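You operate a simulated robot arm through the tools that you are given. There is no shell and no other tool. Be economical: measure what you need, move in short steps, check, and stop when the job is done.

You run a simulated robot arm. Do the job below in one go: nothing can be reset, and whatever is moved stays where it is left.

## Task
Leak-test the black cap on the rig and sort it by its result.
Fine: tighten the collar, pump to about 6 bar, press MEASURE once; a drop over 0.3 bar goes to the MEND tray, else READY; release open before the collar is freed.

The check looks at the end state, three seconds after you hand in, the way a careful person would. Anything else that was tipped, shoved, dropped, spilled or broken makes it a failure. Lids that push on must go on centred and level and be pressed home; caps that screw on are set level and turned clockwise until they are tight.

## Robot
A 6-joint arm with a two-finger parallel gripper, fixed in place. Base frame: the origin is at the foot of the arm, x ahead of it, y to its left, z up; the work surface is at about z = 80. Readings come in cm, degrees, newtons and seconds.
With the tool pointing down near the work surface it reaches from about 26 to 68 cm from the base axis. Its first joint turns from -66.0 to 66.0 degrees. Payload 2.9 kg.
The TCP is the grasp point between the finger pads, 3 cm short of the fingertips. In the tool frame z runs along the fingers and y along their closing line. Largest opening 11 cm; finger width 2, thickness 1; the body of the gripper, 4.8 by 11.2 cm, starts 5.5 cm behind the TCP.
Orientation is that of the tool frame in the base frame, as [roll, pitch, yaw] about the fixed x, y, z axes, in that order (R = Rz(yaw) Ry(pitch) Rx(roll)). With the fingers straight down and closing along the base's y, the tool's x points along the base's -x, its y along +y and its z along -z.

## Interface
- The arm moves only by the tool drive_tool. Its argument "plan" is a list of rows, each a list of 7 numbers: the turn, a rotation vector about the base's x, y, z in degrees, then the shift along the base's x, y, z in cm, then the gripper command, from -1 (shut) to 1 (fully open), values between in proportion. In form: [[ax, ay, az, dx, dy, dz, fingers], ...]. A call has 1 to 8 rows; each row shifts and turns the commanded pose from where the row before left it. Each row takes 0.2 s and may step no farther than 5 cm and 8.6 degrees from the row before; otherwise, or with a gripper value out of range, the whole call is refused. A pose out of reach is approached as far as the arm can. The call stops where the force on the tool passes 70 N (or 10 N more than at its start, if that is more) or the arm is blocked; 0.2 s more then pass. The fingers move at their own pace (about 10.8 cm/s each) and stop on an object; they squeeze with about 27 N. The grip force told is the motor's: it shows also when the fingers shut on nothing. Time passes only in rows, and 0.2 s behind the last, so rows that do not move let the fingers close. The reply holds the time, the measured pose of the TCP, the force on the tool along the base axes, the opening and the grip force, in the units named above and with some noise, and new pictures: "show" is both (left out), scene, wrist or none.
- Cameras (640 x 400 px; columns grow to the right, rows downward): "scene" is fixed at [9.02, 45.43, 137.98]; the picture's right is [-0.52, -0.85, 0.00], its down [-0.54, 0.33, -0.77] and it looks along [0.66, -0.40, -0.63] (base axes); focal length 261 px, centre (320, 200). "wrist" rides on the gripper at [7.2, 1.7, -10.3] in the tool frame; the picture's right is [-0.23, 0.97, 0.00], its down [-0.76, -0.18, -0.62] and it looks along [-0.61, -0.14, 0.78] (tool axes); focal length 222 px, centre (320, 200). There is no depth. A picture from a camera that has moved, and an enlarged one, comes with that camera's place and axes in the base frame and with its lens.
- zoom(camera, box): a new picture of the part [left, top, right, bottom] of that camera's present view, enlarged. The clock stands still meanwhile.
- close_job(): hands the job in; it is judged then, once.

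Go step by step. Nothing tells you positions but the pictures and the camera data: compare them with the known pose of the tool, close in by small moves and look again before you grip or let go. The budget is 120 turns and 200 pictures, counting those below and the enlarged ones. Unless the task says otherwise, let go and move clear before handing in, and close with one line.

The tools are called as name(argument=value, ...) on one line, values as JSON. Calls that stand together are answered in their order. drive_tool: Moves the arm, as the interface text tells. Its arguments: {"type":"object","properties":{"plan":{"type":"array"},"show":{"type":"string","enum":["both","scene","wrist","none"]}},"required":["plan"]} The other tools are called the same way: zoom (camera, box) takes an enlarged picture of a part of a camera's view; close_job () hands the job in.

At the start:

```text
t: 0.0
ee_pos: [48.34, -3.87, 119.47]
orientation: [180.0, 0.0, 180.0]
wrist_force: [0.5, 0.2, -0.2]
gripper_width: 10.99
grip_force: 0.0
```

scene: 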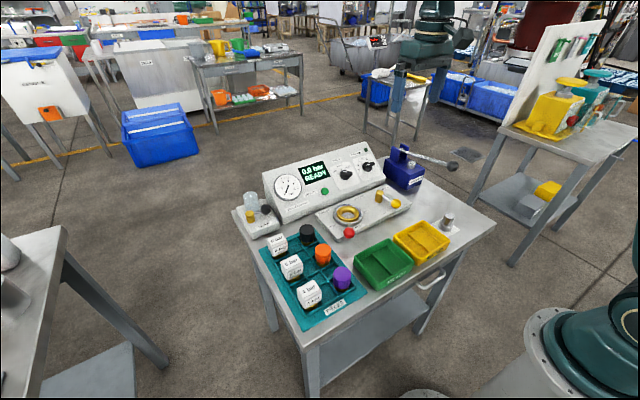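
wrist: 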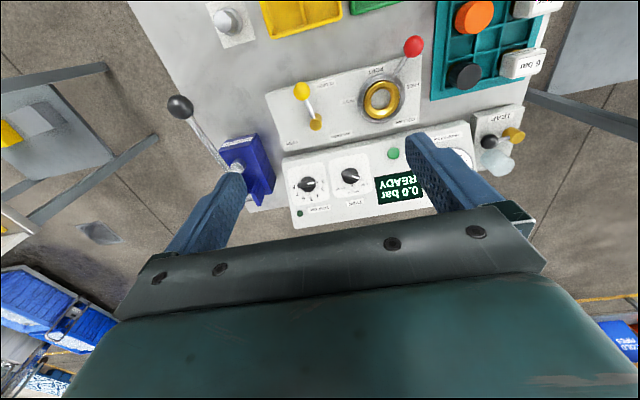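

I see a bench with a rig: gauge panel, a nest with a collar (red-knobbed lever), a yellow-knobbed release lever, a blue pump with a long handle, caps in a teal tray, and green and yellow trays. I'll enlarge the views to read the labels first.

zoom(camera="scene", box=[230, 130, 390, 230])

zoom(camera="scene", box=[320, 140, 480, 240])

zoom(camera="scene", box=[240, 205, 450, 335])

zoom(camera="wrist", box=[260, 40, 440, 152])

zoom(camera="wrist", box=[150, 80, 310, 180])

zoom(camera="wrist", box=[270, 120, 430, 220])

```text
4.00 times, centred on (310, 180) of scene
camera zoom: at [9.02, 45.43, 137.98], right [-0.52, -0.85, 0.0], down [-0.54, 0.33, -0.77], along [0.66, -0.4, -0.63], focal length 1042 px, centre (360, 280)
```

zoom: 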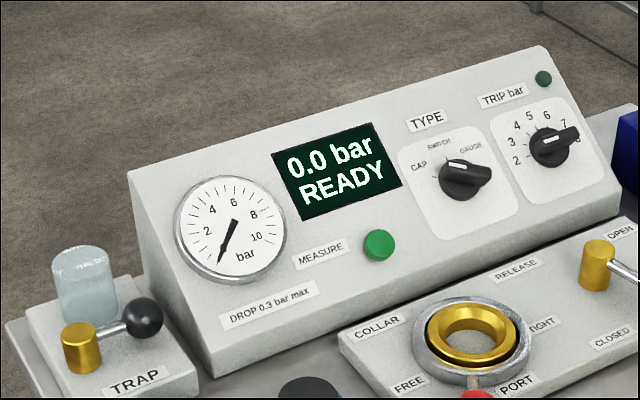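

```text
4.00 times, centred on (400, 190) of scene
camera zoom: at [9.02, 45.43, 137.98], right [-0.52, -0.85, 0.0], down [-0.54, 0.33, -0.77], along [0.66, -0.4, -0.63], focal length 1042 px, centre (0, 240)
```

zoom: 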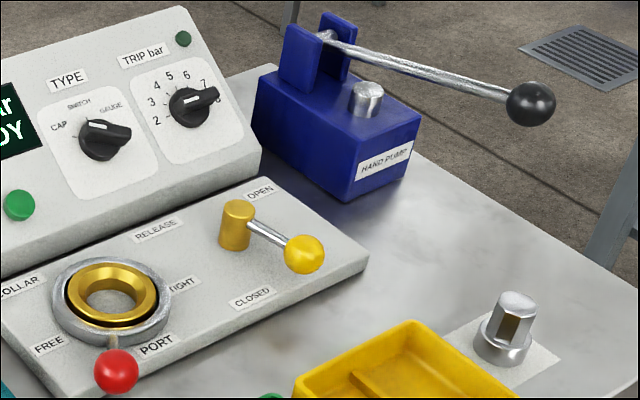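

```text
3.05 times, centred on (345, 270) of scene
camera zoom: at [9.02, 45.43, 137.98], right [-0.52, -0.85, 0.0], down [-0.54, 0.33, -0.77], along [0.66, -0.4, -0.63], focal length 794 px, centre (244, -13)
```

zoom: 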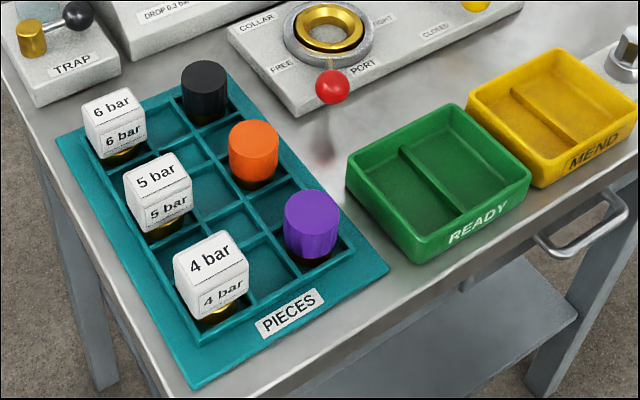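

```text
3.56 times, centred on (350, 96) of wrist
camera zoom: at [41.08, -2.05, 129.83], right [0.23, 0.97, 0.0], down [0.76, -0.18, 0.62], along [0.61, -0.14, -0.78], focal length 790 px, centre (213, 570)
```

zoom: 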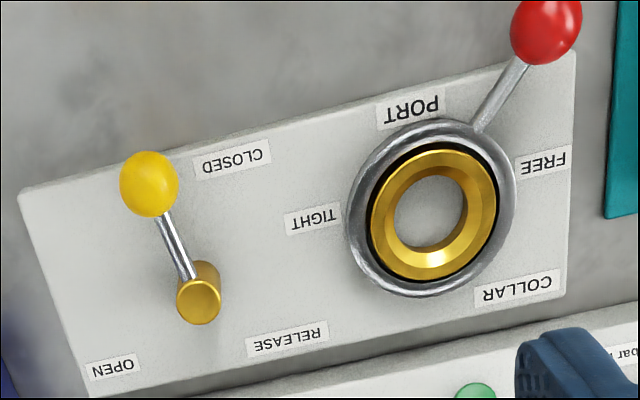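

```text
4.00 times, centred on (230, 130) of wrist
camera zoom: at [41.08, -2.05, 129.83], right [0.23, 0.97, 0.0], down [0.76, -0.18, 0.62], along [0.61, -0.14, -0.78], focal length 888 px, centre (680, 480)
```

zoom: 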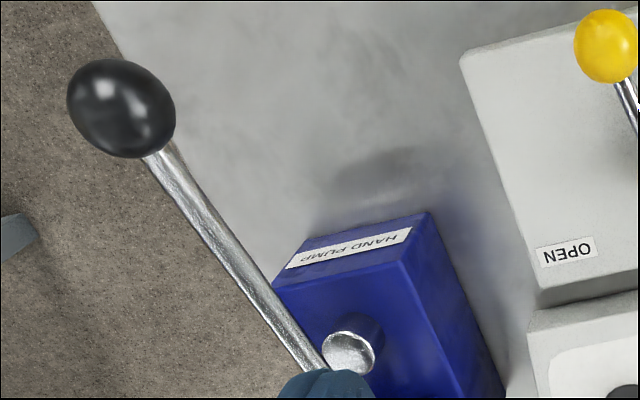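

```text
4.00 times, centred on (350, 170) of wrist
camera zoom: at [41.08, -2.05, 129.83], right [0.23, 0.97, 0.0], down [0.76, -0.18, 0.62], along [0.61, -0.14, -0.78], focal length 888 px, centre (200, 320)
```

zoom: 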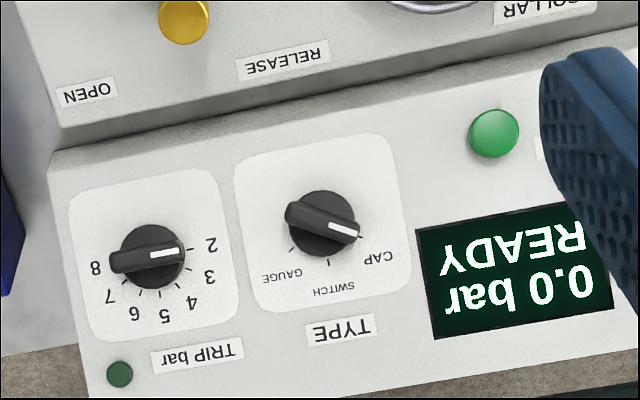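

The TYPE switch already points at CAP, the release looks CLOSED and the collar FREE. I place the black cap near (53.5, 22.6) and the port near (55.8, 7). I'll move above the black cap for a closer look.

drive_tool(plan=[[0, 0, 0, 0.86, 4.4, -2, 0.3], [0, 0, 0, 0.86, 4.4, -2, 0.3], [0, 0, 0, 0.86, 4.4, -2, 0.3], [0, 0, 0, 0.86, 4.4, -2, 0.3], [0, 0, 0, 0.86, 4.4, -2, 0.3], [0, 0, 0, 0.86, 4.4, -2, 0.3], [0, 0, 0, 0, 0, -4, 0.3], [0, 0, 0, 0, 0, -4, 0.3]])

```text
t: 1.8
ee_pos: [53.56, 22.56, 99.34]
orientation: [-179.9, 0.0, -180.0]
wrist_force: [-0.5, -0.9, -0.5]
gripper_width: 7.16
grip_force: 0.0
camera wrist: at [46.18, 24.3, 109.81], right [0.23, 0.97, 0.0], down [0.76, -0.18, 0.62], along [0.61, -0.14, -0.78], focal length 222 px, centre (320, 200)
```

scene: 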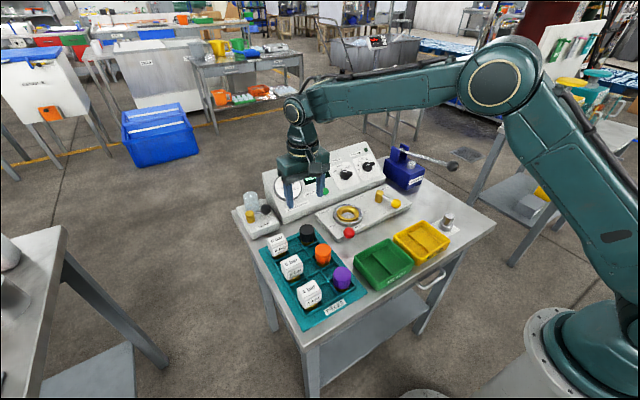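
wrist: 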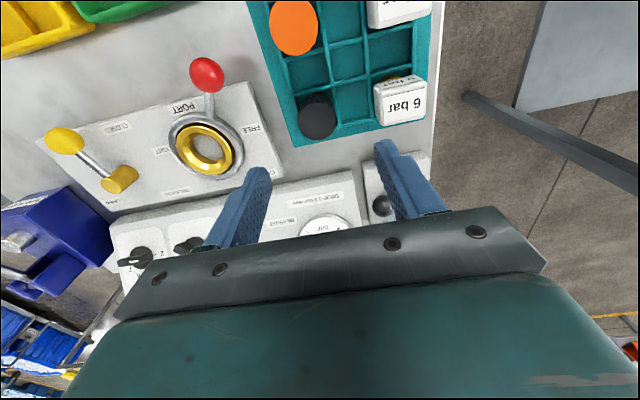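

The black cap is in the wrist view just ahead of the fingers; I'll enlarge it to fix its centre and height.

zoom(camera="wrist", box=[240, 70, 400, 170])

zoom(camera="scene", box=[260, 215, 340, 265])

zoom(camera="wrist", box=[130, 50, 290, 200])

```text
4.00 times, centred on (320, 120) of wrist
camera zoom: at [46.18, 24.3, 109.81], right [0.23, 0.97, 0.0], down [0.76, -0.18, 0.62], along [0.61, -0.14, -0.78], focal length 888 px, centre (320, 520)
```

zoom: 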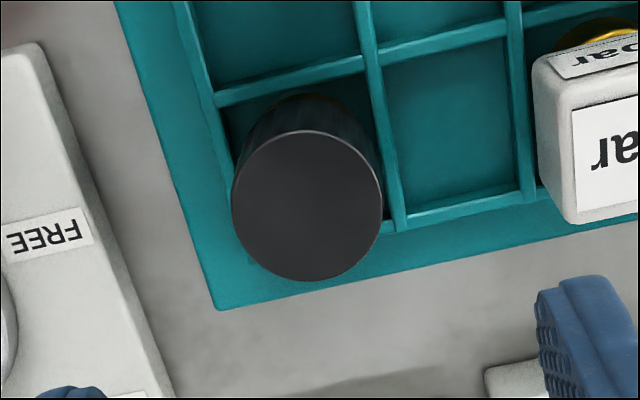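

```text
8.00 times, centred on (300, 240) of scene
camera zoom: at [9.02, 45.43, 137.98], right [-0.52, -0.85, 0.0], down [-0.54, 0.33, -0.77], along [0.66, -0.4, -0.63], focal length 2085 px, centre (480, -120)
```

zoom: 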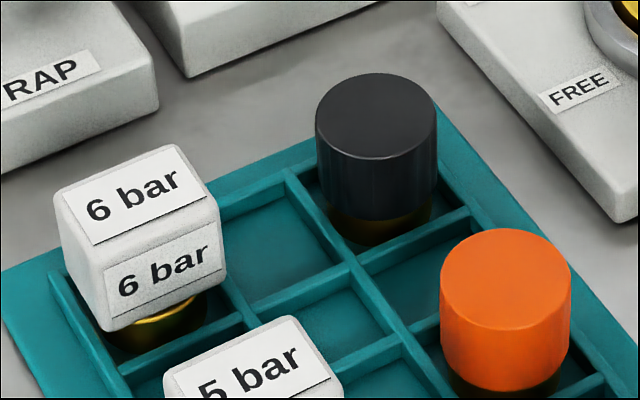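

```text
2.67 times, centred on (210, 125) of wrist
camera zoom: at [46.18, 24.3, 109.81], right [0.23, 0.97, 0.0], down [0.76, -0.18, 0.62], along [0.61, -0.14, -0.78], focal length 592 px, centre (613, 400)
```

zoom: 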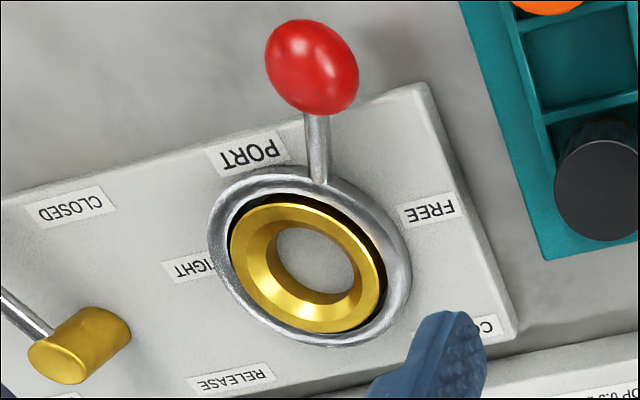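

The black cap's top centre is at about (54.25, 22.15, 86), 4 cm across, with a brass stub below. I'll descend to grip its upper half.

drive_tool(plan=[[0, 0, 0, 0.69, -0.41, -4, 0.3], [0, 0, 0, 0, 0, -4, 0.3], [0, 0, 0, 0, 0, -2.5, 0.3], [0, 0, 0, 0, 0, 0, 0.3]])

```text
t: 2.8
ee_pos: [54.19, 22.32, 88.88]
orientation: [180.0, 0.0, -180.0]
wrist_force: [0.5, -0.7, 0.1]
gripper_width: 7.16
grip_force: 0.1
camera wrist: at [46.88, 24.0, 99.38], right [0.23, 0.97, 0.0], down [0.76, -0.18, 0.62], along [0.61, -0.14, -0.78], focal length 222 px, centre (320, 200)
```

scene: 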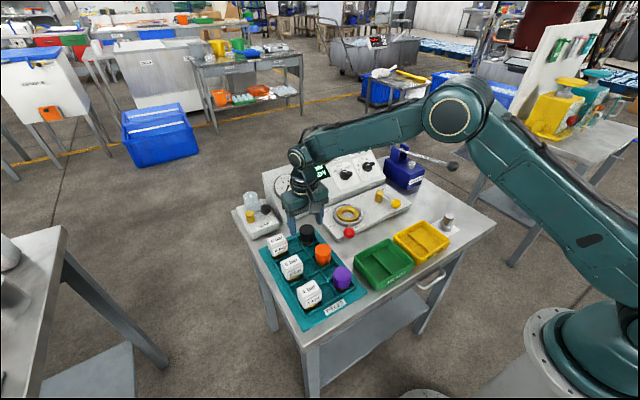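
wrist: 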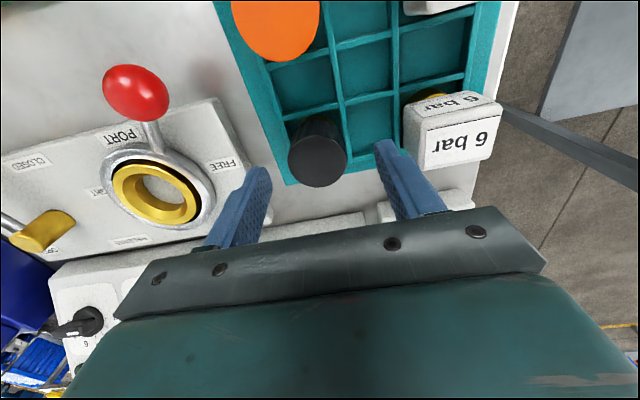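

The cap is centred between the fingers, so I lower the last 2.4 cm and grip.

drive_tool(plan=[[0, 0, 0, 0, 0, -1.2, 0.3], [0, 0, 0, 0, 0, -1.2, 0.3], [0, 0, 0, 0, 0, 0, -0.4], [0, 0, 0, 0, 0, 0, -0.6], [0, 0, 0, 0, 0, 0, -0.6]])

```text
t: 4.0
ee_pos: [54.12, 22.22, 86.56]
orientation: [-180.0, -0.1, 180.0]
wrist_force: [0.9, 0.6, 0.8]
gripper_width: 4.07
grip_force: 26.8
camera wrist: at [46.87, 23.98, 96.97], right [0.23, 0.97, 0.0], down [0.76, -0.18, 0.62], along [0.61, -0.14, -0.78], focal length 222 px, centre (320, 200)
```

scene: 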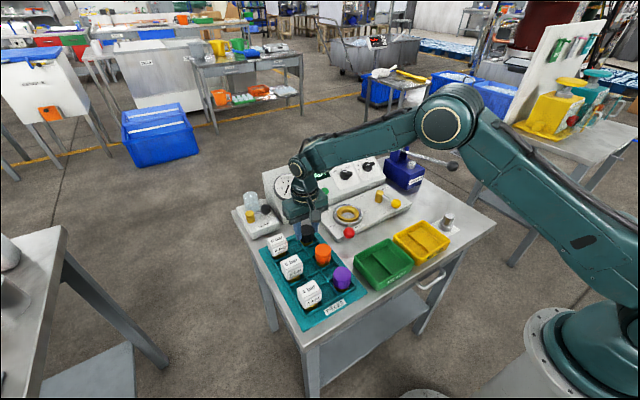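
wrist: 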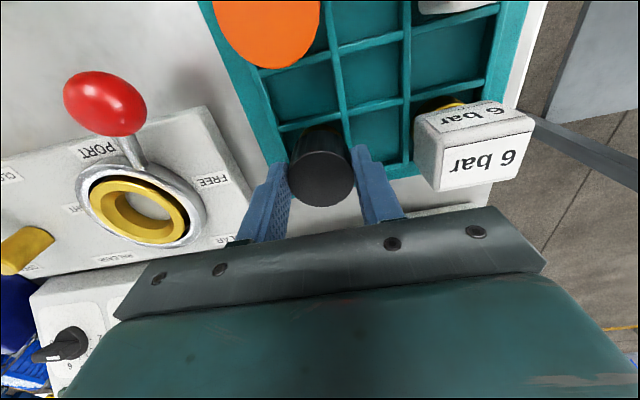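

The cap is held (4.07 cm). I'll lift it straight up and carry it above the port.

drive_tool(plan=[[0, 0, 0, 0, 0, -0.0, -0.6], [0, 0, 0, 0, 0, 4, -0.6], [0, 0, 0, 0, 0, 4, -0.6], [0, 0, 0, 0, 0, 4, -0.6], [0, 0, 0, 0.4, -4, 0, -0.6], [0, 0, 0, 0.4, -4, 0, -0.6], [0, 0, 0, 0.4, -4, 0, -0.6], [0, 0, 0, 0.2, -3, 0, -0.6]])

zoom(camera="wrist", box=[240, 50, 400, 210])

zoom(camera="scene", box=[310, 170, 390, 250])

```text
t: 5.8
ee_pos: [55.55, 7.39, 98.49]
orientation: [-179.9, 0.0, 179.9]
wrist_force: [-1.0, -0.3, 0.5]
gripper_width: 2.19
grip_force: 0.1
camera wrist: at [48.27, 9.01, 108.97], right [0.23, 0.97, 0.0], down [0.76, -0.18, 0.62], along [0.61, -0.14, -0.78], focal length 222 px, centre (320, 200)
```

scene: 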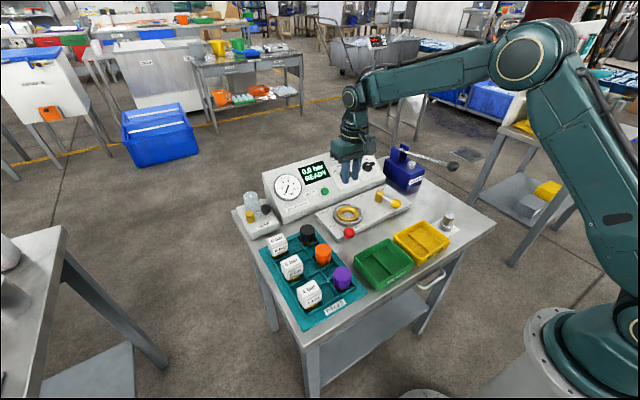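
wrist: 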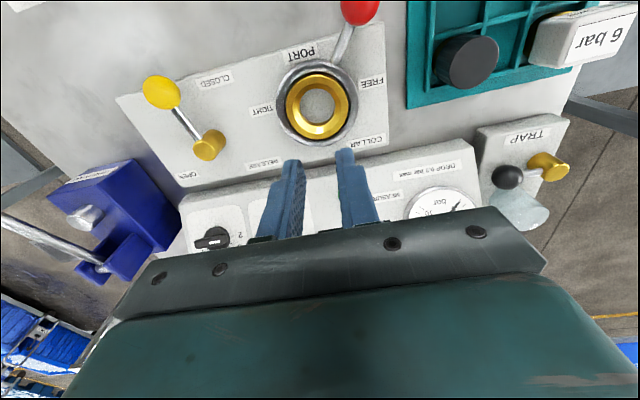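

```text
2.50 times, centred on (320, 130) of wrist
camera zoom: at [48.27, 9.01, 108.97], right [0.23, 0.97, 0.0], down [0.76, -0.18, 0.62], along [0.61, -0.14, -0.78], focal length 555 px, centre (320, 375)
```

zoom: 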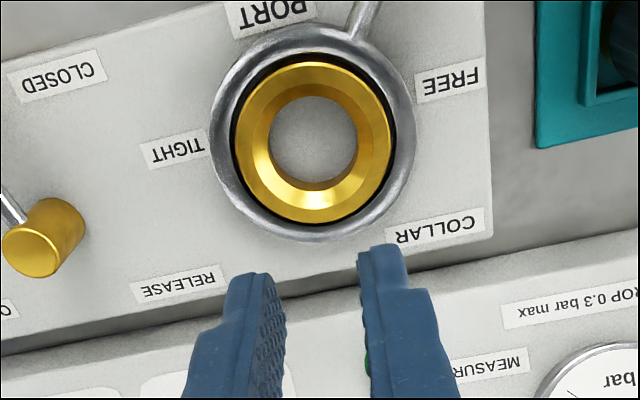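

```text
5.00 times, centred on (350, 210) of scene
camera zoom: at [9.01, 45.43, 137.98], right [-0.52, -0.85, 0.0], down [-0.54, 0.33, -0.77], along [0.66, -0.4, -0.63], focal length 1303 px, centre (170, 150)
```

zoom: 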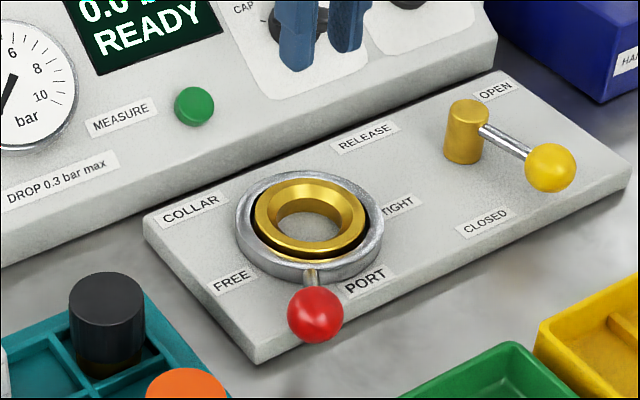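

The cap slipped from the fingers and stayed in its slot. I'll go back above it and check its pose before a deeper, firmer grip and a slower lift.

drive_tool(plan=[[0, 0, 0, -0.4, 4, 0, 0.3], [0, 0, 0, -0.4, 4, 0, 0.3], [0, 0, 0, -0.4, 4, 0, 0.3], [0, 0, 0, -0.2, 2.8, 0, 0.3], [0, 0, 0, 0, 0, -4, 0.3], [0, 0, 0, 0, 0, -4, 0.3], [0, 0, 0, 0, 0, 0, 0.3]], show="none")

zoom(camera="wrist", box=[240, 90, 400, 210])

zoom(camera="scene", box=[260, 200, 340, 260])

```text
t: 7.4
ee_pos: [54.19, 22.05, 90.61]
orientation: [-179.9, 0.0, -180.0]
wrist_force: [-0.4, 0.0, -0.9]
gripper_width: 7.16
grip_force: 0.1
```

```text
3.33 times, centred on (320, 150) of wrist
camera zoom: at [47.0, 23.76, 100.85], right [0.23, 0.97, 0.0], down [0.76, -0.18, 0.62], along [0.61, -0.14, -0.78], focal length 740 px, centre (320, 367)
```

zoom: 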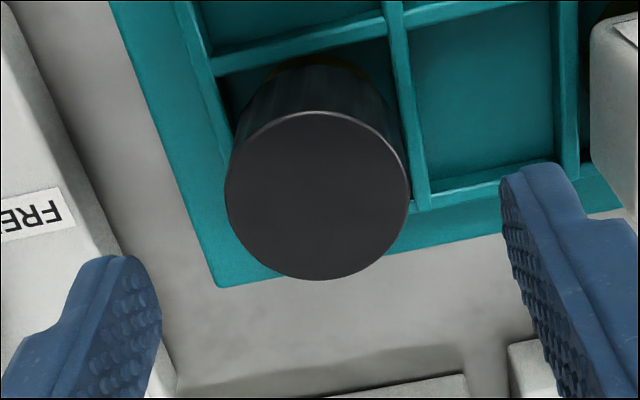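

```text
6.67 times, centred on (300, 230) of scene
camera zoom: at [9.02, 45.43, 137.98], right [-0.52, -0.85, 0.0], down [-0.54, 0.33, -0.77], along [0.66, -0.4, -0.63], focal length 1737 px, centre (453, 0)
```

zoom: 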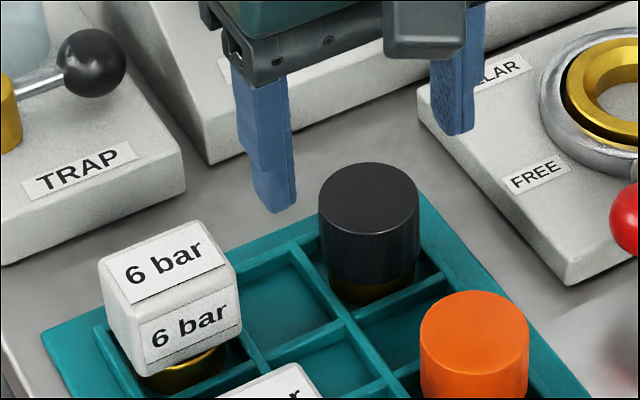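

The cap is upright, centred near (54.0, 22.15). I'll descend a bit lower than before and close fully.

drive_tool(plan=[[0, 0, 0, -0.12, 0.1, -3, 0.3], [0, 0, 0, 0, 0, -2.1, 0.3], [0, 0, 0, 0, 0, 0, -0.3], [0, 0, 0, 0, 0, 0, -1], [0, 0, 0, 0, 0, 0, -1], [0, 0, 0, 0, 0, 0.5, -1], [0, 0, 0, 0, 0, 1, -1], [0, 0, 0, 0, 0, 1, -1]])

```text
t: 9.2
ee_pos: [54.16, 22.08, 88.02]
orientation: [-180.0, 0.1, -179.9]
wrist_force: [-0.7, -0.1, -1.1]
gripper_width: 4.1
grip_force: 27.1
camera wrist: at [46.8, 23.86, 98.38], right [0.23, 0.97, 0.0], down [0.76, -0.18, 0.62], along [0.61, -0.14, -0.78], focal length 222 px, centre (320, 200)
```

scene: 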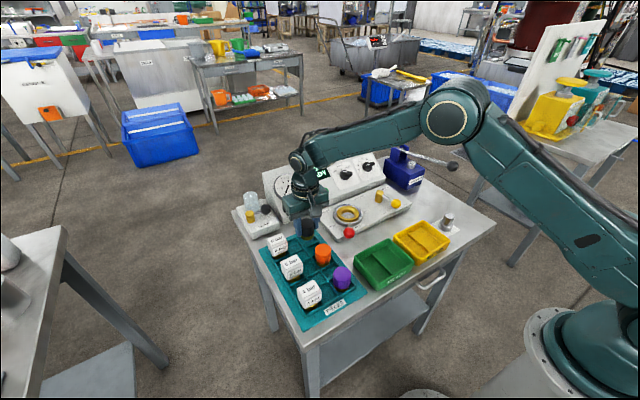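
wrist: 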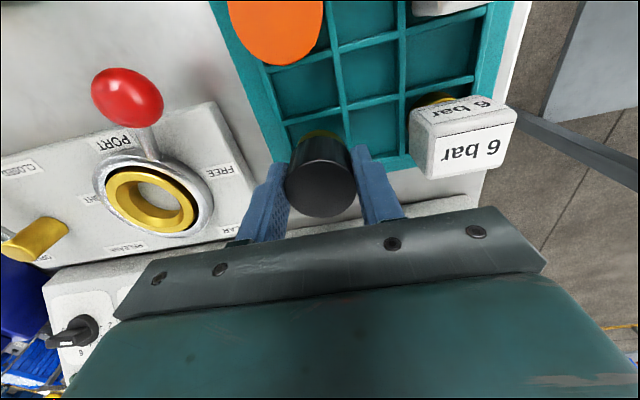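

The cap is coming up with the fingers now. I'll keep lifting gently.

drive_tool(plan=[[0, 0, 0, 0, 0, 1.2, -1], [0, 0, 0, 0, 0, 1.5, -1], [0, 0, 0, 0, 0, 1.5, -1], [0, 0, 0, 0, 0, 1.5, -1], [0, 0, 0, 0, 0, 1.5, -1], [0, 0, 0, 0, 0, 0, -1]], show="wrist")

zoom(camera="scene", box=[270, 170, 350, 230])

```text
t: 10.6
ee_pos: [54.1, 22.25, 95.11]
orientation: [180.0, 0.0, 180.0]
wrist_force: [-0.4, 0.3, -0.9]
gripper_width: 4.09
grip_force: 27.1
camera wrist: at [46.81, 23.83, 105.54], right [0.23, 0.97, 0.0], down [0.76, -0.18, 0.62], along [0.61, -0.14, -0.78], focal length 222 px, centre (320, 200)
```

wrist: 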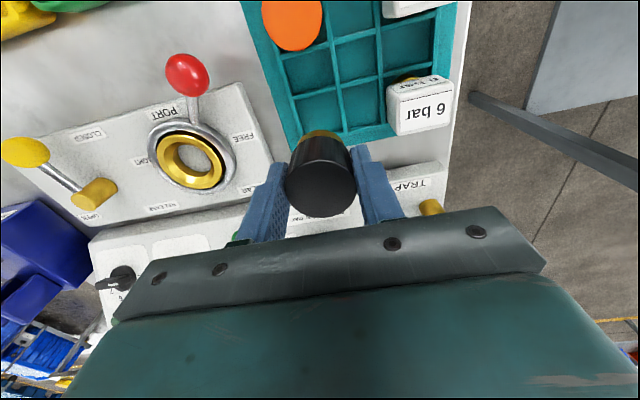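

```text
6.67 times, centred on (310, 200) of scene
camera zoom: at [9.02, 45.43, 137.98], right [-0.52, -0.85, 0.0], down [-0.54, 0.33, -0.77], along [0.66, -0.4, -0.63], focal length 1737 px, centre (387, 200)
```

zoom: 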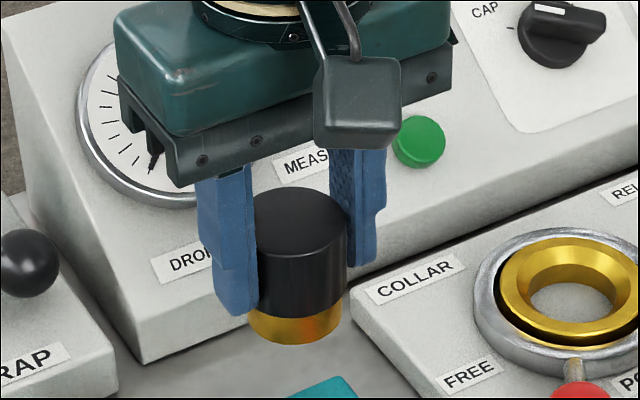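

The cap is securely held and its brass base visible. I'll carry it above the port, staying high.

drive_tool(plan=[[0, 0, 0, 0.2, -2.5, 0, -1], [0, 0, 0, 0.2, -2.5, 0, -1], [0, 0, 0, 0.2, -2.5, 0, -1], [0, 0, 0, 0.2, -2.5, 0, -1], [0, 0, 0, 0.2, -2.5, 0, -1], [0, 0, 0, 0.2, -2.5, 0, -1], [0, 0, 0, 0, 0, 0, -1]], show="none")

zoom(camera="wrist", box=[240, 70, 400, 220])

zoom(camera="scene", box=[310, 160, 390, 250])

```text
t: 12.2
ee_pos: [55.4, 7.15, 95.22]
orientation: [-180.0, -0.1, 180.0]
wrist_force: [0.0, -0.1, -1.0]
gripper_width: 4.1
grip_force: 26.6
```

```text
2.67 times, centred on (320, 145) of wrist
camera zoom: at [48.01, 8.82, 105.55], right [0.23, 0.97, 0.0], down [0.76, -0.18, 0.62], along [0.61, -0.14, -0.78], focal length 592 px, centre (320, 347)
```

zoom: 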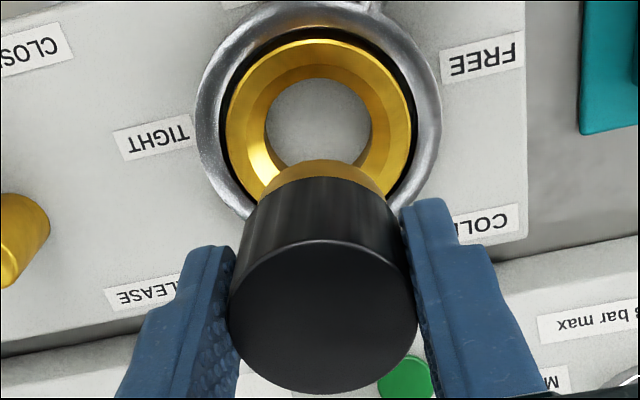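

```text
4.44 times, centred on (350, 205) of scene
camera zoom: at [9.02, 45.43, 137.98], right [-0.52, -0.85, 0.0], down [-0.54, 0.33, -0.77], along [0.66, -0.4, -0.63], focal length 1158 px, centre (187, 178)
```

zoom: 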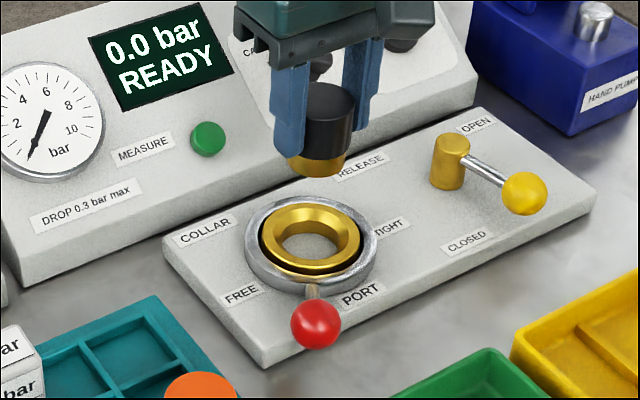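

The cap is almost directly above the port. I'll lower to about 2 cm above the ring and compare again.

drive_tool(plan=[[0, 0, 0, 0, 0, -2, -1], [0, 0, 0, 0, 0, -2, -1], [0, 0, 0, 0, 0, 0, -1]], show="none")

zoom(camera="wrist", box=[240, 80, 400, 220])

zoom(camera="scene", box=[320, 175, 380, 230])

```text
t: 13.0
ee_pos: [55.27, 7.15, 91.15]
orientation: [-180.0, 0.0, -180.0]
wrist_force: [0.2, -0.5, -1.2]
gripper_width: 4.12
grip_force: 26.9
```

```text
2.86 times, centred on (320, 150) of wrist
camera zoom: at [48.01, 8.87, 101.54], right [0.23, 0.97, 0.0], down [0.76, -0.18, 0.62], along [0.61, -0.14, -0.78], focal length 635 px, centre (320, 343)
```

zoom: 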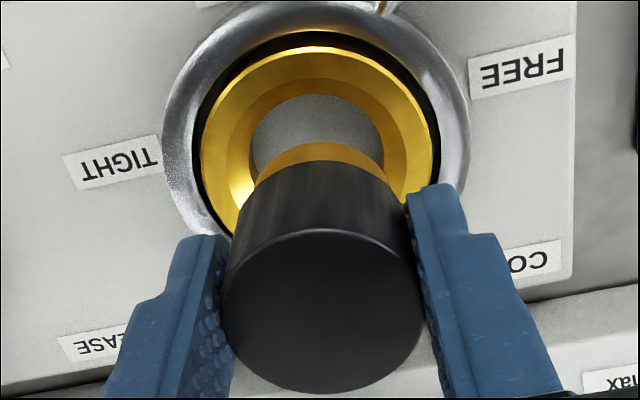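

```text
7.27 times, centred on (350, 202) of scene
camera zoom: at [9.02, 45.43, 137.98], right [-0.52, -0.85, 0.0], down [-0.54, 0.33, -0.77], along [0.66, -0.4, -0.63], focal length 1895 px, centre (102, 182)
```

zoom: 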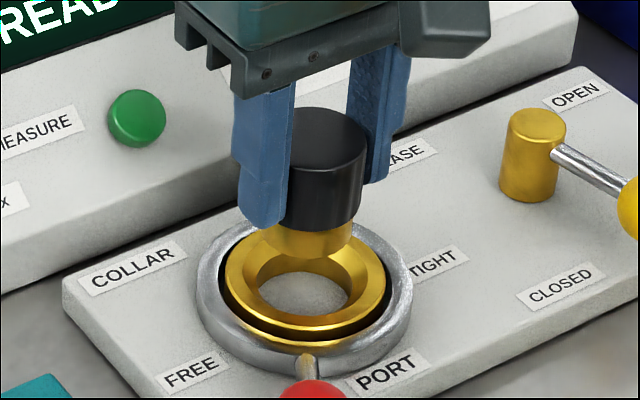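

The cap and ring line up to within about 1–2 mm. I'll lower slowly, watching the force.

drive_tool(plan=[[0, 0, 0, 0.1, 0.03, -1, -1], [0, 0, 0, 0, 0, -0.8, -1], [0, 0, 0, 0, 0, -0.5, -1], [0, 0, 0, 0, 0, -0.4, -1], [0, 0, 0, 0, 0, 0, -1]], show="none")

zoom(camera="wrist", box=[240, 80, 400, 220])

zoom(camera="scene", box=[320, 175, 380, 230])

```text
t: 14.2
ee_pos: [55.42, 7.18, 88.43]
orientation: [-180.0, 0.0, -179.9]
wrist_force: [0.6, -0.2, -1.0]
gripper_width: 4.12
grip_force: 27.3
```

```text
2.86 times, centred on (320, 150) of wrist
camera zoom: at [48.1, 8.88, 98.84], right [0.23, 0.97, 0.0], down [0.76, -0.18, 0.62], along [0.61, -0.14, -0.78], focal length 635 px, centre (320, 343)
```

zoom: 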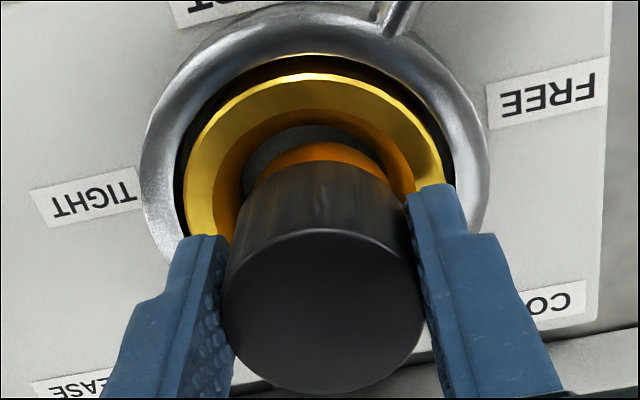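

```text
7.27 times, centred on (350, 202) of scene
camera zoom: at [9.02, 45.43, 137.98], right [-0.52, -0.85, 0.0], down [-0.54, 0.33, -0.77], along [0.66, -0.4, -0.63], focal length 1895 px, centre (102, 182)
```

zoom: 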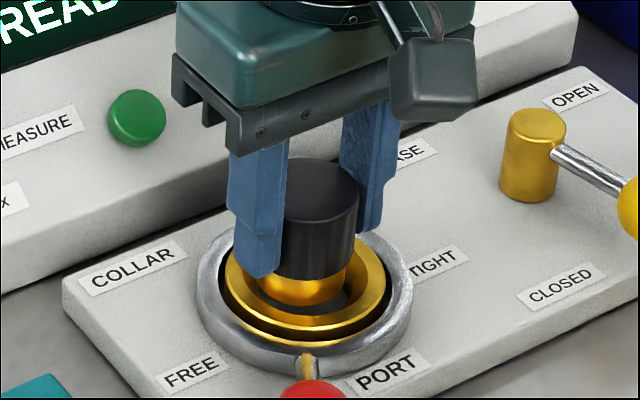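

The base is entering the ring freely. I continue down in small steps until it seats.

drive_tool(plan=[[0, 0, 0, 0, 0, -0.4, -1], [0, 0, 0, 0, 0, -0.3, -1], [0, 0, 0, 0, 0, -0.2, -1], [0, 0, 0, 0, 0, 0, -1]], show="none")

zoom(camera="scene", box=[320, 175, 380, 230])

```text
t: 15.2
ee_pos: [55.31, 7.14, 87.41]
orientation: [-180.0, -0.1, 180.0]
wrist_force: [-2.2, -2.4, -2.2]
gripper_width: 4.08
grip_force: 26.7
```

```text
7.27 times, centred on (350, 202) of scene
camera zoom: at [9.02, 45.42, 137.98], right [-0.52, -0.85, 0.0], down [-0.54, 0.33, -0.77], along [0.66, -0.4, -0.63], focal length 1895 px, centre (102, 182)
```

zoom: 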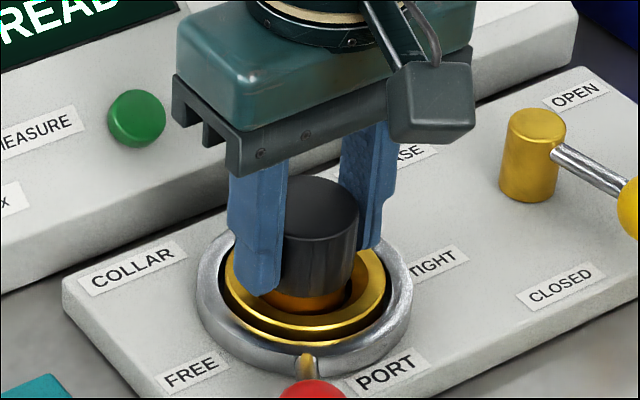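

Slight side contact with the cone (force toward −x, −y), so I shift a millimetre that way and go down a little more.

drive_tool(plan=[[0, 0, 0, -0.1, -0.1, 0, -1], [0, 0, 0, 0, 0, -0.2, -1], [0, 0, 0, 0, 0, -0.1, -1]], show="none")

zoom(camera="wrist", box=[240, 80, 400, 220])

```text
t: 16.0
ee_pos: [55.24, 7.02, 87.25]
orientation: [179.9, 0.0, -180.0]
wrist_force: [0.6, 0.1, -1.1]
gripper_width: 4.08
grip_force: 26.4
```

```text
2.86 times, centred on (320, 150) of wrist
camera zoom: at [48.01, 8.79, 97.64], right [0.23, 0.97, 0.0], down [0.76, -0.18, 0.62], along [0.61, -0.14, -0.78], focal length 635 px, centre (320, 343)
```

zoom: 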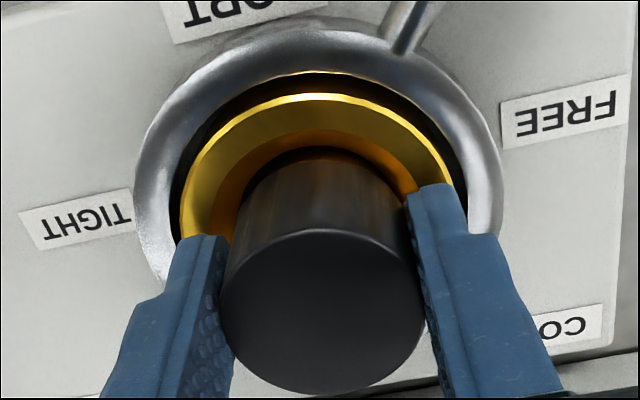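

Side force is gone; I go on down in 1–2 mm steps until there's a vertical reaction.

drive_tool(plan=[[0, 0, 0, 0, 0, -0.15, -1], [0, 0, 0, 0, 0, -0.15, -1], [0, 0, 0, 0, 0, 0, -1]], show="none")

zoom(camera="scene", box=[325, 185, 375, 235])

```text
t: 16.8
ee_pos: [55.34, 7.08, 86.91]
orientation: [-179.9, 0.0, 180.0]
wrist_force: [-0.7, -0.7, -0.6]
gripper_width: 4.09
grip_force: 27.4
```

```text
8.00 times, centred on (350, 210) of scene
camera zoom: at [9.02, 45.43, 137.98], right [-0.52, -0.85, 0.0], down [-0.54, 0.33, -0.77], along [0.66, -0.4, -0.63], focal length 2085 px, centre (80, 120)
```

zoom: 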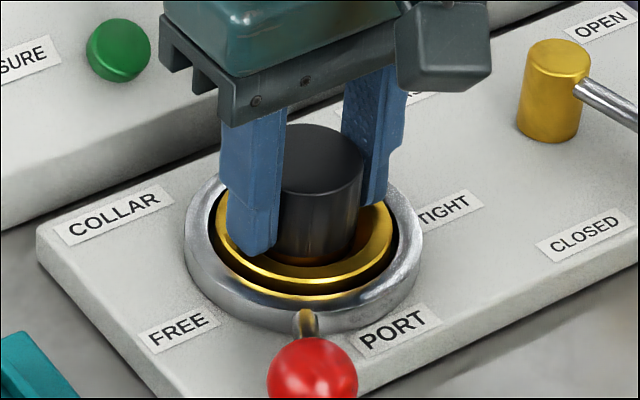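

Still free; continuing down carefully.

drive_tool(plan=[[0, 0, 0, 0, 0, -0.15, -1], [0, 0, 0, 0, 0, -0.15, -1], [0, 0, 0, 0, 0, -0.1, -1], [0, 0, 0, 0, 0, 0, -1]], show="none")

zoom(camera="scene", box=[325, 185, 375, 235])

zoom(camera="wrist", box=[240, 80, 400, 220])

```text
t: 17.8
ee_pos: [55.4, 7.19, 86.82]
orientation: [179.9, 0.1, -180.0]
wrist_force: [-11.3, -2.1, 33.9]
gripper_width: 4.08
grip_force: 27.4
```

```text
8.00 times, centred on (350, 210) of scene
camera zoom: at [8.93, 45.42, 137.99], right [-0.52, -0.85, 0.0], down [-0.54, 0.33, -0.77], along [0.66, -0.4, -0.63], focal length 2085 px, centre (80, 120)
```

zoom: 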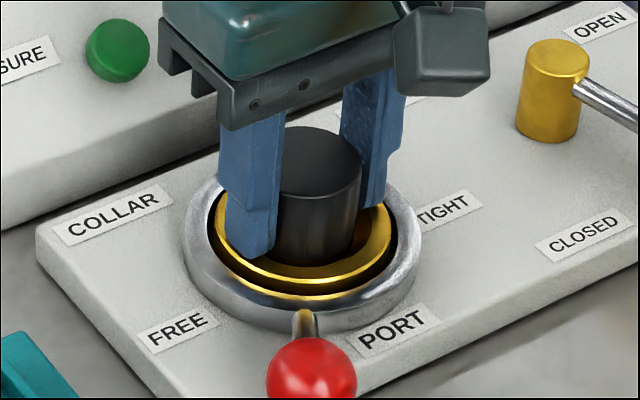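

```text
2.86 times, centred on (320, 150) of wrist
camera zoom: at [47.98, 8.8, 97.18], right [0.23, 0.97, 0.0], down [0.76, -0.18, 0.63], along [0.61, -0.14, -0.78], focal length 635 px, centre (320, 343)
```

zoom: 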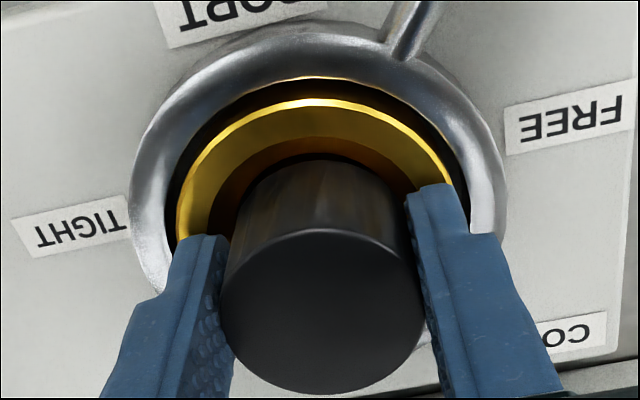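

Firm contact now (34 N up, −11 N in x). I'll relieve the load and nudge toward −x to see whether it settles.

drive_tool(plan=[[0, 0, 0, -0.15, -0.05, 0.15, -1], [0, 0, 0, 0, 0, 0, -1]], show="none")

```text
t: 18.4
ee_pos: [55.31, 7.08, 86.8]
orientation: [179.9, 0.3, -180.0]
wrist_force: [6.1, 1.7, 23.1]
gripper_width: 4.09
grip_force: 26.6
```

Side force is balanced near x = 55.3 and the cap rests on something at this height. I'll raise the command slightly, open the fingers a little and look.

drive_tool(plan=[[0, 0, 0, 0.05, 0, 0.15, -1], [0, 0, 0, 0, 0, 0, -0.15], [0, 0, 0, 0, 0, 0, -0.1], [0, 0, 0, 0, 0, 0, -0.1]], show="none")

zoom(camera="scene", box=[325, 185, 375, 235])

zoom(camera="wrist", box=[240, 80, 400, 220])

```text
t: 19.4
ee_pos: [55.23, 7.03, 86.9]
orientation: [179.9, 0.0, -180.0]
wrist_force: [4.1, 9.0, 9.8]
gripper_width: 4.5
grip_force: 0.1
```

```text
8.00 times, centred on (350, 210) of scene
camera zoom: at [9.01, 45.45, 137.97], right [-0.52, -0.85, 0.0], down [-0.54, 0.33, -0.77], along [0.66, -0.4, -0.63], focal length 2085 px, centre (80, 120)
```

zoom: 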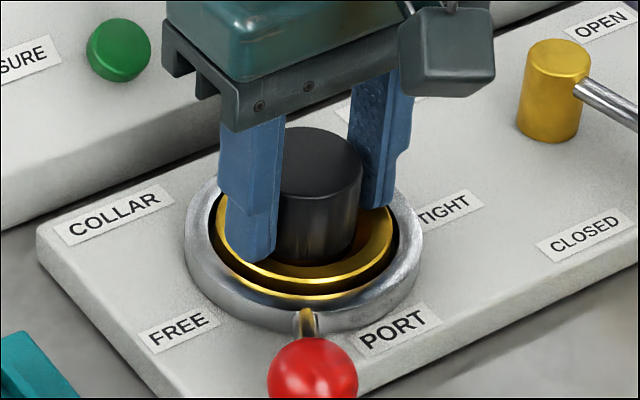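

```text
2.86 times, centred on (320, 150) of wrist
camera zoom: at [47.86, 8.78, 97.23], right [0.23, 0.97, 0.0], down [0.76, -0.18, 0.62], along [0.61, -0.14, -0.78], focal length 635 px, centre (320, 343)
```

zoom: 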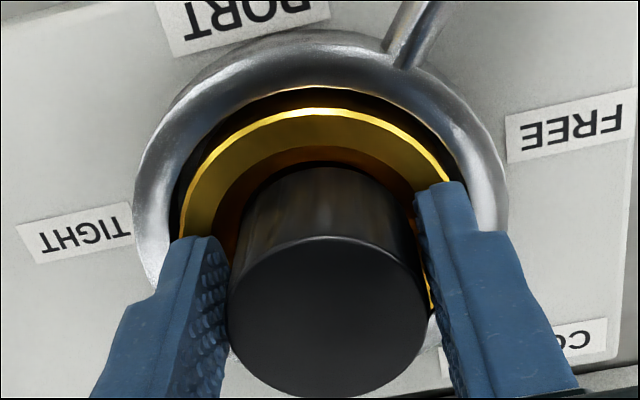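

The cap seems settled; a fingertip is touching the brass cone. I'll lift off gently straight up.

drive_tool(plan=[[0, 0, 0, 0, 0, 0.4, -0.1], [0, 0, 0, 0, 0, 0.4, -0.05], [0, 0, 0, 0, 0, 0.6, 0.0], [0, 0, 0, 0, 0, 1.5, 0.05], [0, 0, 0, 0, 0, 3, 0.05], [0, 0, 0, 0, 0, 3, 0.05]], show="none")

zoom(camera="scene", box=[325, 185, 375, 235])

zoom(camera="wrist", box=[240, 60, 400, 200])

```text
t: 20.8
ee_pos: [55.26, 7.07, 95.75]
orientation: [179.9, -0.1, 179.9]
wrist_force: [-0.2, 0.2, -0.6]
gripper_width: 5.75
grip_force: 0.1
```

```text
8.00 times, centred on (350, 210) of scene
camera zoom: at [9.02, 45.43, 137.98], right [-0.52, -0.85, 0.0], down [-0.54, 0.33, -0.77], along [0.66, -0.4, -0.63], focal length 2085 px, centre (80, 120)
```

zoom: 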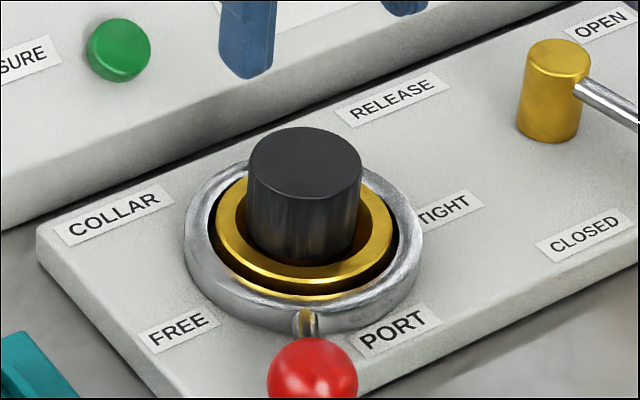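

```text
2.86 times, centred on (320, 130) of wrist
camera zoom: at [47.96, 8.79, 106.16], right [0.23, 0.97, 0.0], down [0.76, -0.18, 0.62], along [0.61, -0.14, -0.78], focal length 635 px, centre (320, 400)
```

zoom: 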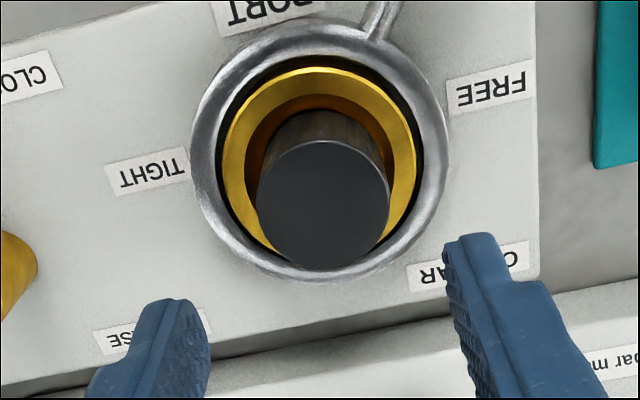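

The cap stands level and centred in the port (top at about 87.3). Next the collar: I'll move above the red ball near (47.9, 12.45, 85).

drive_tool(plan=[[0, 0, 0, -2, 1, 0, 0], [0, 0, 0, -2.7, 2.2, -1, 0], [0, 0, 0, -2.7, 2.2, -2.5, 0], [0, 0, 0, 0, 0, 0, 0]])

zoom(camera="wrist", box=[240, 90, 400, 210])

zoom(camera="scene", box=[310, 185, 390, 245])

```text
t: 21.8
ee_pos: [47.77, 12.64, 92.19]
orientation: [-179.9, 0.0, -179.9]
wrist_force: [0.8, 0.0, -1.0]
gripper_width: 5.53
grip_force: 0.1
camera wrist: at [40.49, 14.2, 102.59], right [0.23, 0.97, 0.0], down [0.76, -0.18, 0.62], along [0.61, -0.14, -0.78], focal length 222 px, centre (320, 200)
```

scene: 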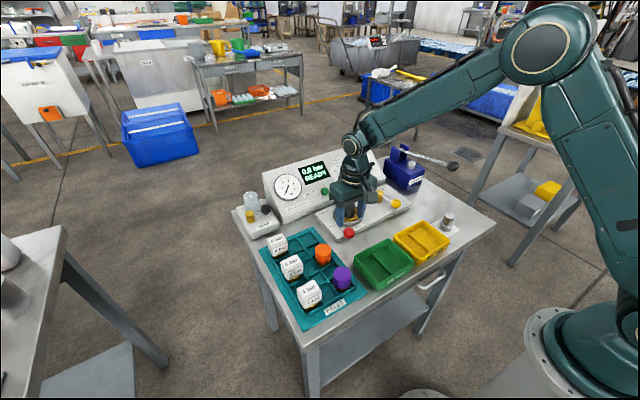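
wrist: 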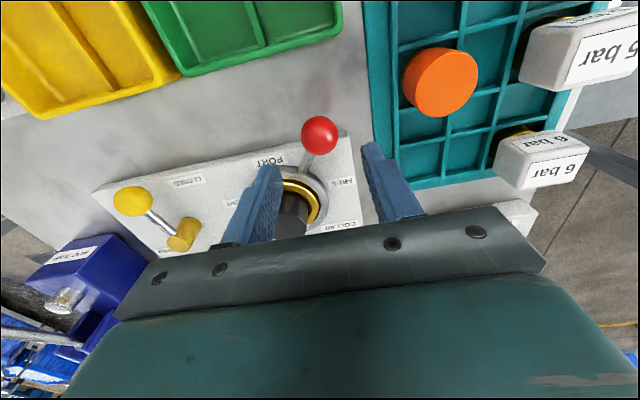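

```text
3.33 times, centred on (320, 150) of wrist
camera zoom: at [40.49, 14.2, 102.59], right [0.23, 0.97, 0.0], down [0.76, -0.18, 0.62], along [0.61, -0.14, -0.78], focal length 740 px, centre (320, 367)
```

zoom: 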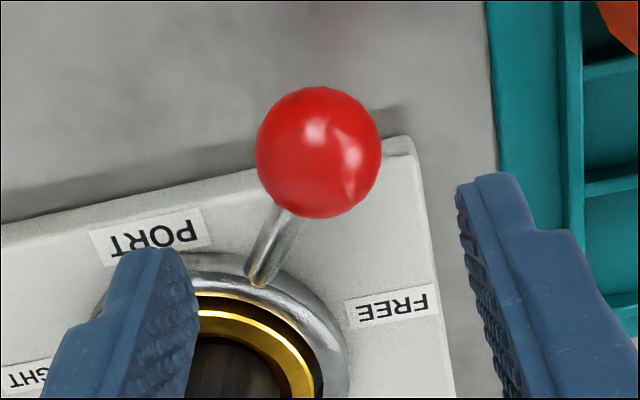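

```text
6.67 times, centred on (350, 215) of scene
camera zoom: at [9.01, 45.43, 137.98], right [-0.52, -0.85, 0.0], down [-0.54, 0.33, -0.77], along [0.66, -0.4, -0.63], focal length 1737 px, centre (120, 100)
```

zoom: 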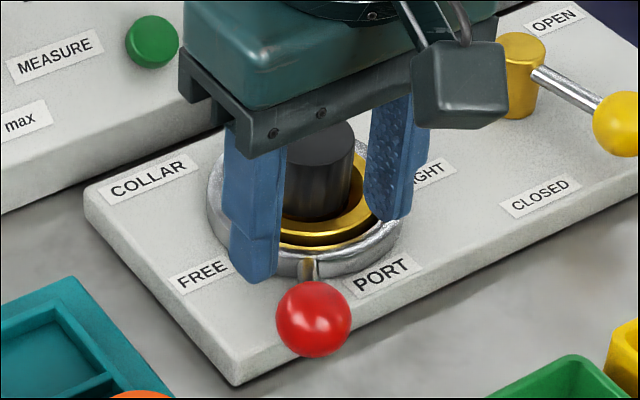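

The red ball is at about (47.6, 12.6, 85.3), between the fingers in plan. I'll lower the open fingers around it.

drive_tool(plan=[[0, 0, 0, -0.15, 0, -3, 0], [0, 0, 0, 0, 0, -3, 0], [0, 0, 0, 0, 0, -0.4, 0], [0, 0, 0, 0, 0, 0, -0.35], [0, 0, 0, 0, 0, 0, -0.35]])

zoom(camera="wrist", box=[240, 110, 400, 230])

```text
t: 23.0
ee_pos: [47.62, 12.37, 85.74]
orientation: [180.0, 0.1, 180.0]
wrist_force: [0.0, 0.1, 0.6]
gripper_width: 3.56
grip_force: 0.0
camera wrist: at [40.36, 14.11, 96.2], right [0.23, 0.97, 0.0], down [0.76, -0.18, 0.62], along [0.61, -0.14, -0.78], focal length 222 px, centre (320, 200)
```

scene: 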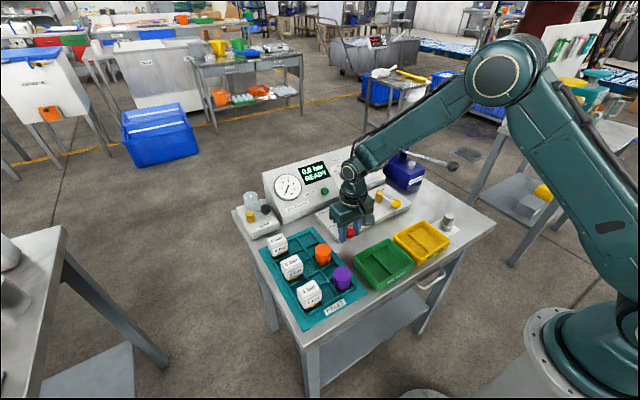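
wrist: 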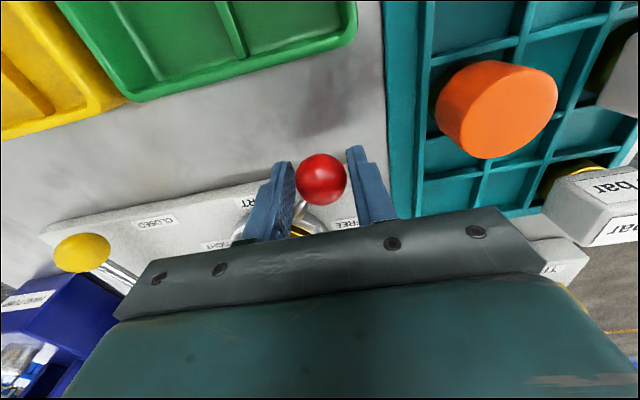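

```text
3.33 times, centred on (320, 170) of wrist
camera zoom: at [40.36, 14.11, 96.2], right [0.23, 0.97, 0.0], down [0.76, -0.18, 0.62], along [0.61, -0.14, -0.78], focal length 740 px, centre (320, 300)
```

zoom: 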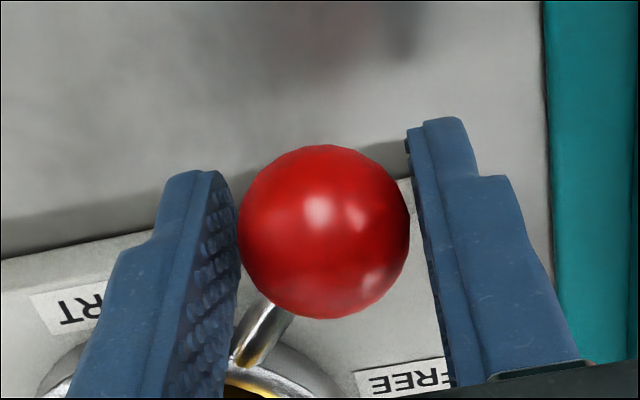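

The ball sits between the fingers. I'll drag it along its arc toward TIGHT.

drive_tool(plan=[[0, 0, 0, -0.83, -1.44, 0, -0.35], [0, 0, 0, -0.56, -1.54, 0, -0.35], [0, 0, 0, -0.28, -1.6, 0, -0.35], [0, 0, 0, 0, 0, 0, -0.35]])

```text
t: 24.0
ee_pos: [45.89, 7.72, 85.88]
orientation: [180.0, 0.0, 180.0]
wrist_force: [-1.0, 0.5, 0.5]
gripper_width: 3.57
grip_force: 0.3
camera wrist: at [38.7, 9.49, 96.21], right [0.23, 0.97, 0.0], down [0.76, -0.18, 0.62], along [0.61, -0.14, -0.78], focal length 222 px, centre (320, 200)
```

scene: 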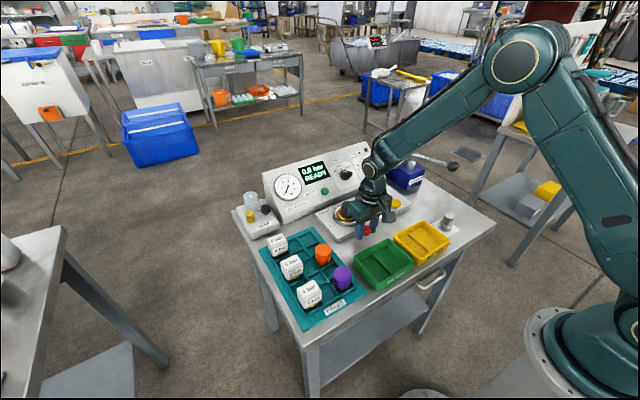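
wrist: 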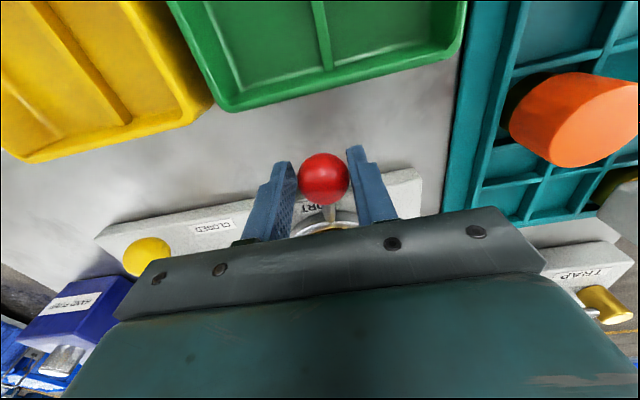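

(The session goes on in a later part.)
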